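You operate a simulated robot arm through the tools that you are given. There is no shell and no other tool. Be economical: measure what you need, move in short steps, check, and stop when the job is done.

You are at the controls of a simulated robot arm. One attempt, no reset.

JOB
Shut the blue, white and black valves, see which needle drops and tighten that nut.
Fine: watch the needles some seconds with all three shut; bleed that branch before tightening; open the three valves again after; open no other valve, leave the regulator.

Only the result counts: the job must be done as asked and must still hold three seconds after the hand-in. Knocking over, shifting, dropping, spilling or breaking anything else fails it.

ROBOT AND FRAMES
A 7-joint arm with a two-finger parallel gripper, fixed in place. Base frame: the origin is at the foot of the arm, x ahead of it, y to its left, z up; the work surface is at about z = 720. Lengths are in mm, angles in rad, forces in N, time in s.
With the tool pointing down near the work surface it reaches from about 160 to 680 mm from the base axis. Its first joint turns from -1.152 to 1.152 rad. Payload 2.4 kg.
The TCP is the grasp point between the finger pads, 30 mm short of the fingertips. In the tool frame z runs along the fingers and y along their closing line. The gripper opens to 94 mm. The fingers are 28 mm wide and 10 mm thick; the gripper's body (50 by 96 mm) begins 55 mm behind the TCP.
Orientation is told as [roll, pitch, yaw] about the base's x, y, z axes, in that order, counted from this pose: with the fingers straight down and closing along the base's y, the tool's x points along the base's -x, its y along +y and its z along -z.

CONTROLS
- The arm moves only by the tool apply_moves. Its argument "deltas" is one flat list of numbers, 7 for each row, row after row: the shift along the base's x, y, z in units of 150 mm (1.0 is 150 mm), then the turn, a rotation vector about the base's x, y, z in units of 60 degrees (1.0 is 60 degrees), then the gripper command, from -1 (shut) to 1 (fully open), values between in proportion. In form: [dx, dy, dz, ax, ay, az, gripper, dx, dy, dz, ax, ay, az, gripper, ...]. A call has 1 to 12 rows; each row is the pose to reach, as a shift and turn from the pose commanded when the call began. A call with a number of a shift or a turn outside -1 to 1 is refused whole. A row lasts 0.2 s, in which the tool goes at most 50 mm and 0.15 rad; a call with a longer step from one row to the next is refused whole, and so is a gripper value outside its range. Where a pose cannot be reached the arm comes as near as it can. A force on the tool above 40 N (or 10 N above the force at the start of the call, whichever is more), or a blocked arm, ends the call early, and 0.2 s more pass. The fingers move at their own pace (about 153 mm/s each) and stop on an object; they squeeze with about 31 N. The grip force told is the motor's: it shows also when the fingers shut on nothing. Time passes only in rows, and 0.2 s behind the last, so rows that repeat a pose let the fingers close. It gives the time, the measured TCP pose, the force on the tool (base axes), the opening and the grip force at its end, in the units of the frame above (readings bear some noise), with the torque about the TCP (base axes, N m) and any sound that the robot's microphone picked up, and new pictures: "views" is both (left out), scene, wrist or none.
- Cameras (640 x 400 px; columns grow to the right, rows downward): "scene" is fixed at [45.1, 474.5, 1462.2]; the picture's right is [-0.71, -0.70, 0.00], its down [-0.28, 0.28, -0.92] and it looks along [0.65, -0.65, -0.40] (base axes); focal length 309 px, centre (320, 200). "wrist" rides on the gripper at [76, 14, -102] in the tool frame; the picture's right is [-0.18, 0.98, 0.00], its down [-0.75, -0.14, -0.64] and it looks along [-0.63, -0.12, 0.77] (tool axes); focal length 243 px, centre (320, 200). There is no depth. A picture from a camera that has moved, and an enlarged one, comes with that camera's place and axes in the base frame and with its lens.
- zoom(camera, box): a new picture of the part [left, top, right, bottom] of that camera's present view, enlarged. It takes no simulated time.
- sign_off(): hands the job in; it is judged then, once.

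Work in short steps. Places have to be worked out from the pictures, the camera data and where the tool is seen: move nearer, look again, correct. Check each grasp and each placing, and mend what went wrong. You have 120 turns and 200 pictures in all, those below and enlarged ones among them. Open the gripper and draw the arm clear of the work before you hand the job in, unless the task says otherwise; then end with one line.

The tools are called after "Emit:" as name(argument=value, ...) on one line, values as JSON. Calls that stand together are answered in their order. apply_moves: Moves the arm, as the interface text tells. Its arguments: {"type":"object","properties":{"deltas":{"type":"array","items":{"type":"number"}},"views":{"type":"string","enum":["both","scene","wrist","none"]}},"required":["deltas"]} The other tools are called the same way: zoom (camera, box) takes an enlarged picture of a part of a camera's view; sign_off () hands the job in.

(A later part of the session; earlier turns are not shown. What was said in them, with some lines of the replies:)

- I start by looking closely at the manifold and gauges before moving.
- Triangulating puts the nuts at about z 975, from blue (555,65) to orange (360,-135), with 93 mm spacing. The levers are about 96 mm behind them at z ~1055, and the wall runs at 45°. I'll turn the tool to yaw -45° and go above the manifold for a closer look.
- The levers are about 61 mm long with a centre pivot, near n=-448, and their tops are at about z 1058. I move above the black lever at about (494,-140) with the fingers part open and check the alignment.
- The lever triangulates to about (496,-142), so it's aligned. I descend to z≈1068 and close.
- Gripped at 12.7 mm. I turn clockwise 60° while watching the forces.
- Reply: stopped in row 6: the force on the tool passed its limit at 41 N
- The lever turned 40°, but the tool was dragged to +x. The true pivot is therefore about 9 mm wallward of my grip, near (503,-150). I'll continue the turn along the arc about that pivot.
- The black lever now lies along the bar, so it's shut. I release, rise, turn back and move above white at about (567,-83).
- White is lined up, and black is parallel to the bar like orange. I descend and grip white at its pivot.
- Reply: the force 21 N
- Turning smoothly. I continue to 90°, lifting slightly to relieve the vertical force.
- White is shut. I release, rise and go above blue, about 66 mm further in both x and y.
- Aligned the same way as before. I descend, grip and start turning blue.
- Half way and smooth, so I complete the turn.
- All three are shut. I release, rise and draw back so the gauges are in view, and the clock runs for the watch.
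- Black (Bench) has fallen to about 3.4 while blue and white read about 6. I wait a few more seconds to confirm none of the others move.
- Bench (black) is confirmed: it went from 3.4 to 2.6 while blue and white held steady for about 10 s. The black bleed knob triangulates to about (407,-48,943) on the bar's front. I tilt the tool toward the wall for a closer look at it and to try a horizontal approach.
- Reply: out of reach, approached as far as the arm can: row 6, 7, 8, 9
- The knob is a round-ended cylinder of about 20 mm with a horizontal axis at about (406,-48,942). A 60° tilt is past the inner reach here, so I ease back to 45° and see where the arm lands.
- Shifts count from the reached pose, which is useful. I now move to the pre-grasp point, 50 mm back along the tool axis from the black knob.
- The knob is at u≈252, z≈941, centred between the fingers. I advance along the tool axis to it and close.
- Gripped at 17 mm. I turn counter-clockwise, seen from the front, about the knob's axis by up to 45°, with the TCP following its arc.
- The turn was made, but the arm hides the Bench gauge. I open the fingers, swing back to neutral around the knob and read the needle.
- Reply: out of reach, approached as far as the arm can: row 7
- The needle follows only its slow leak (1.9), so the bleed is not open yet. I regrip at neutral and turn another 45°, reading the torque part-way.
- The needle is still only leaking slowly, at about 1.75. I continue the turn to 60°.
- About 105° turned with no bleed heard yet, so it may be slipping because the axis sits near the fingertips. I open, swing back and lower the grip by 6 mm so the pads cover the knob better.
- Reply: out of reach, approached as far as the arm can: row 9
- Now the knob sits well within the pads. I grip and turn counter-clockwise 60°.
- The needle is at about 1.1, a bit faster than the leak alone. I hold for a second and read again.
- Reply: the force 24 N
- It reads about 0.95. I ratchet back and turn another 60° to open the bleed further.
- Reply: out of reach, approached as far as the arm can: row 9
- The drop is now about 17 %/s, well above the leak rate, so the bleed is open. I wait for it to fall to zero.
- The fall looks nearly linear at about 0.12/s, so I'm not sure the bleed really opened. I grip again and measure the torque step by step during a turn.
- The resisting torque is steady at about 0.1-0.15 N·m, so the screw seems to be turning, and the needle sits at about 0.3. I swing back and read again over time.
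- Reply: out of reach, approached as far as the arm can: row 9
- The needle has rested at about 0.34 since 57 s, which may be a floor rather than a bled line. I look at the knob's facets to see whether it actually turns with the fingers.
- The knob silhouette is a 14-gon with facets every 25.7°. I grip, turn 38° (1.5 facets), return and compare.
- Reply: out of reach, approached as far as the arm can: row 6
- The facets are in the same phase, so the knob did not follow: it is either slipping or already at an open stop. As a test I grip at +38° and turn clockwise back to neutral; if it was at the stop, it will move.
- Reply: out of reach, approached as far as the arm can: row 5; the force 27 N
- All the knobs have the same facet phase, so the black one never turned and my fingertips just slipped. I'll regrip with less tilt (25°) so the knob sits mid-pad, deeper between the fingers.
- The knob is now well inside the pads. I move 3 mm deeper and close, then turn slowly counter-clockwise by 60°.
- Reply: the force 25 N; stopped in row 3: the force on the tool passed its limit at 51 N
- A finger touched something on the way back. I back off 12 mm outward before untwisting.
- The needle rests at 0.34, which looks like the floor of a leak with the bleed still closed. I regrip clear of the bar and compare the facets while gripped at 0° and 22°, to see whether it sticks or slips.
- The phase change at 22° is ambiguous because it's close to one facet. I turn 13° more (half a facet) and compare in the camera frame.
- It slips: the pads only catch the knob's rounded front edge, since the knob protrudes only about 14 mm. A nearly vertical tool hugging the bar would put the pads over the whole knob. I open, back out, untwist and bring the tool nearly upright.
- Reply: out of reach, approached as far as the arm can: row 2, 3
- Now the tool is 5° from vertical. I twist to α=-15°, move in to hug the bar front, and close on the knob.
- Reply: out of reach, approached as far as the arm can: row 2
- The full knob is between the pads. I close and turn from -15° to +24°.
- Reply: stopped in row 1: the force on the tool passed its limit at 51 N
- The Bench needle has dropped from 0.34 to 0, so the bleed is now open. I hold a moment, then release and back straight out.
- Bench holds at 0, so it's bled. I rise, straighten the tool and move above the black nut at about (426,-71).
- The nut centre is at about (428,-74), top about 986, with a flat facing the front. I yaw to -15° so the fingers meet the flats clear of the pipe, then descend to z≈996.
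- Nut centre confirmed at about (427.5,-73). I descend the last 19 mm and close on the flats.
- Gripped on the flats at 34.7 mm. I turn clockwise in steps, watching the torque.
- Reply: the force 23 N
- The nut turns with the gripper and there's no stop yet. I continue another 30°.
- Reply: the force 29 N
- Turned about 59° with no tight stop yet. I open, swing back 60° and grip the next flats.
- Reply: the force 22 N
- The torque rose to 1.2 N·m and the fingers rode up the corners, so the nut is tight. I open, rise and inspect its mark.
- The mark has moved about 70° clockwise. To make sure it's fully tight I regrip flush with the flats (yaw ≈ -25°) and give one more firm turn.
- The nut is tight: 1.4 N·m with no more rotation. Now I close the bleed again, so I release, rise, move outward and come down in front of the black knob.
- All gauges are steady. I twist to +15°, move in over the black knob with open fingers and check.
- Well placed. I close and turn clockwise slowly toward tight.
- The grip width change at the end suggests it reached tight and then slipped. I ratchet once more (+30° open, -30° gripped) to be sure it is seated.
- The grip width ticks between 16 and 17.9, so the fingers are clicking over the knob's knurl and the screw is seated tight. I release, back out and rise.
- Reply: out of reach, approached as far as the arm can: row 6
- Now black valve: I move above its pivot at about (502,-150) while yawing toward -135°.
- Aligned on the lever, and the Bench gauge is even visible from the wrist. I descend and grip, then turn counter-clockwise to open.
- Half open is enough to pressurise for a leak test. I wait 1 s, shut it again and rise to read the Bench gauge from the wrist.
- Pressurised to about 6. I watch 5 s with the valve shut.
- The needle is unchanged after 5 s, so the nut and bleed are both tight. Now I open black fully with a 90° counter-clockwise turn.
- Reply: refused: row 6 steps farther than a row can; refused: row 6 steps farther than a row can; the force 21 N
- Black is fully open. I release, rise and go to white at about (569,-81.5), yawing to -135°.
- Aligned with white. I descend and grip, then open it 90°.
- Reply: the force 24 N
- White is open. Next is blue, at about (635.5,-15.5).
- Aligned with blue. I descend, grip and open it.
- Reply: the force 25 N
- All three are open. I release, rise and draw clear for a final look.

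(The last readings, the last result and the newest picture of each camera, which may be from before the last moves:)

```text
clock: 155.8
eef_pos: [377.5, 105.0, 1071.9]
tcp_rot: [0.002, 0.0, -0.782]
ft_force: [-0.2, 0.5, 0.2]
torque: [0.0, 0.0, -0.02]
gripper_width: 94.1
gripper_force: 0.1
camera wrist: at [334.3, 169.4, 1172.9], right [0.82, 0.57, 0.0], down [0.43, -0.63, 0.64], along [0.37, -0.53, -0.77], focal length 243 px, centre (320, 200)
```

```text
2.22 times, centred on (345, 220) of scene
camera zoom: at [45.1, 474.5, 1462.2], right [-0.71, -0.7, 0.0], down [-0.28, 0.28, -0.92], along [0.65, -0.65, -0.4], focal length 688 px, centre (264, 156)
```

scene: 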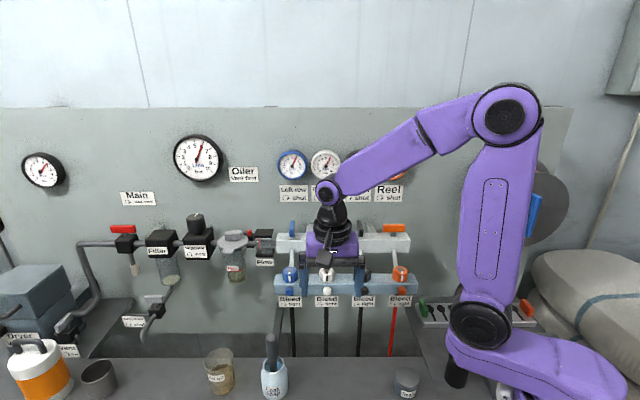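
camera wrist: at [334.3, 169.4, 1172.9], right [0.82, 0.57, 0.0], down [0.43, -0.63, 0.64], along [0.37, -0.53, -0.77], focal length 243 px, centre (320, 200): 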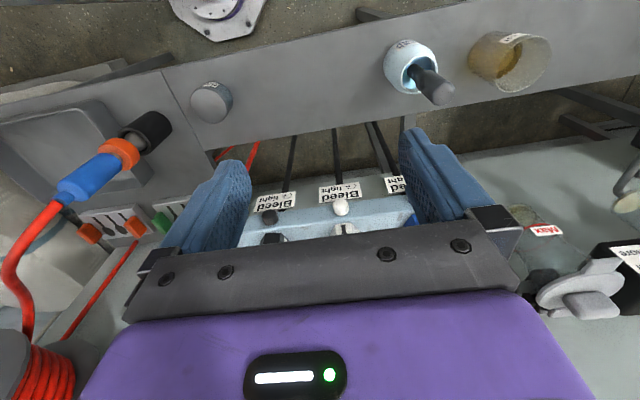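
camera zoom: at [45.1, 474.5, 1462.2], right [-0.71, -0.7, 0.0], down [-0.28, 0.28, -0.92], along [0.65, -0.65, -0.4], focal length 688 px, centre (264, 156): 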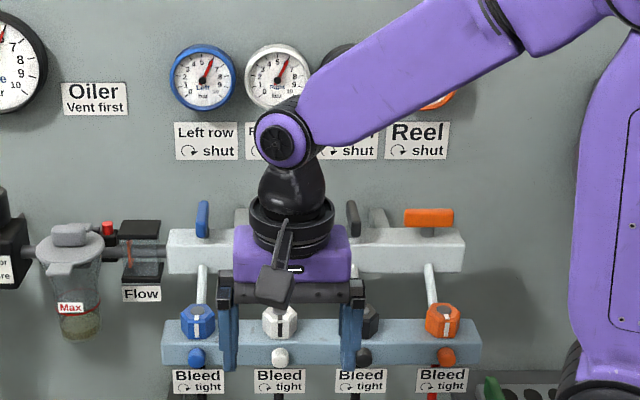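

I raise the arm once more to confirm the Bench gauge and the overall state.

Emit:
apply_moves(deltas=[-0.15, 0.15, 0.2, 0, 0, 0, 1, -0.3, 0.3, 0.4, 0, 0, 0, 1, -0.3, 0.3, 0.65, 0, 0, 0, 1, -0.3, 0.3, 0.9, 0, 0, 0, 1, -0.3, 0.3, 0.9, 0, 0, 0, 1], views="scene")

Emit:
zoom(camera="scene", box=[265, 130, 425, 310])

```text
clock: 157.0
eef_pos: [334.2, 150.6, 1206.8]
tcp_rot: [0.001, 0.0, -0.782]
ft_force: [-0.2, -0.2, 0.6]
torque: [0.01, 0.03, 0.0]
gripper_width: 93.9
gripper_force: 0.1
```

scene: 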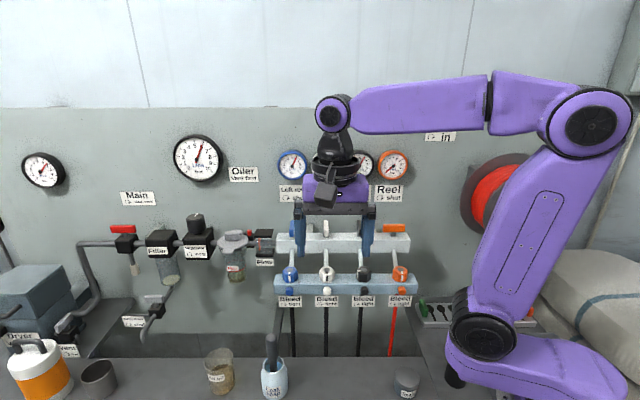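

```text
2.22 times, centred on (345, 220) of scene
camera zoom: at [45.1, 474.5, 1462.2], right [-0.71, -0.7, 0.0], down [-0.28, 0.28, -0.92], along [0.65, -0.65, -0.4], focal length 688 px, centre (264, 156)
```

zoom: 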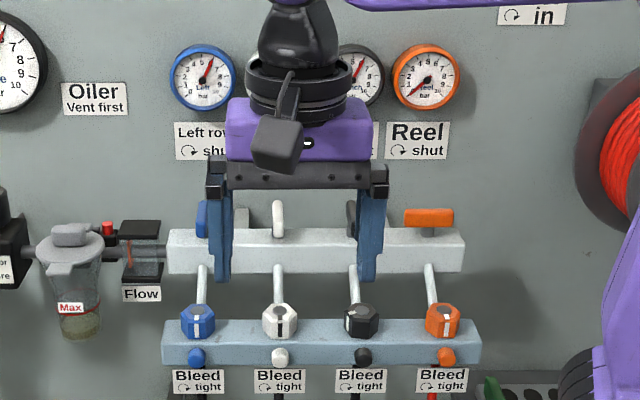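

Everything is in place: Bench reads about 6, the three valves are open, the reel is still shut, and the arm is clear with the gripper open. I hand in.

Emit:
sign_off()

```text
The job is handed in.
```

The Bench (black) needle was the one that dropped; I bled that branch, tightened its nut until it stopped, closed the bleed, saw the gauge hold for 5 s with the valve shut, and reopened the blue, white and black valves.
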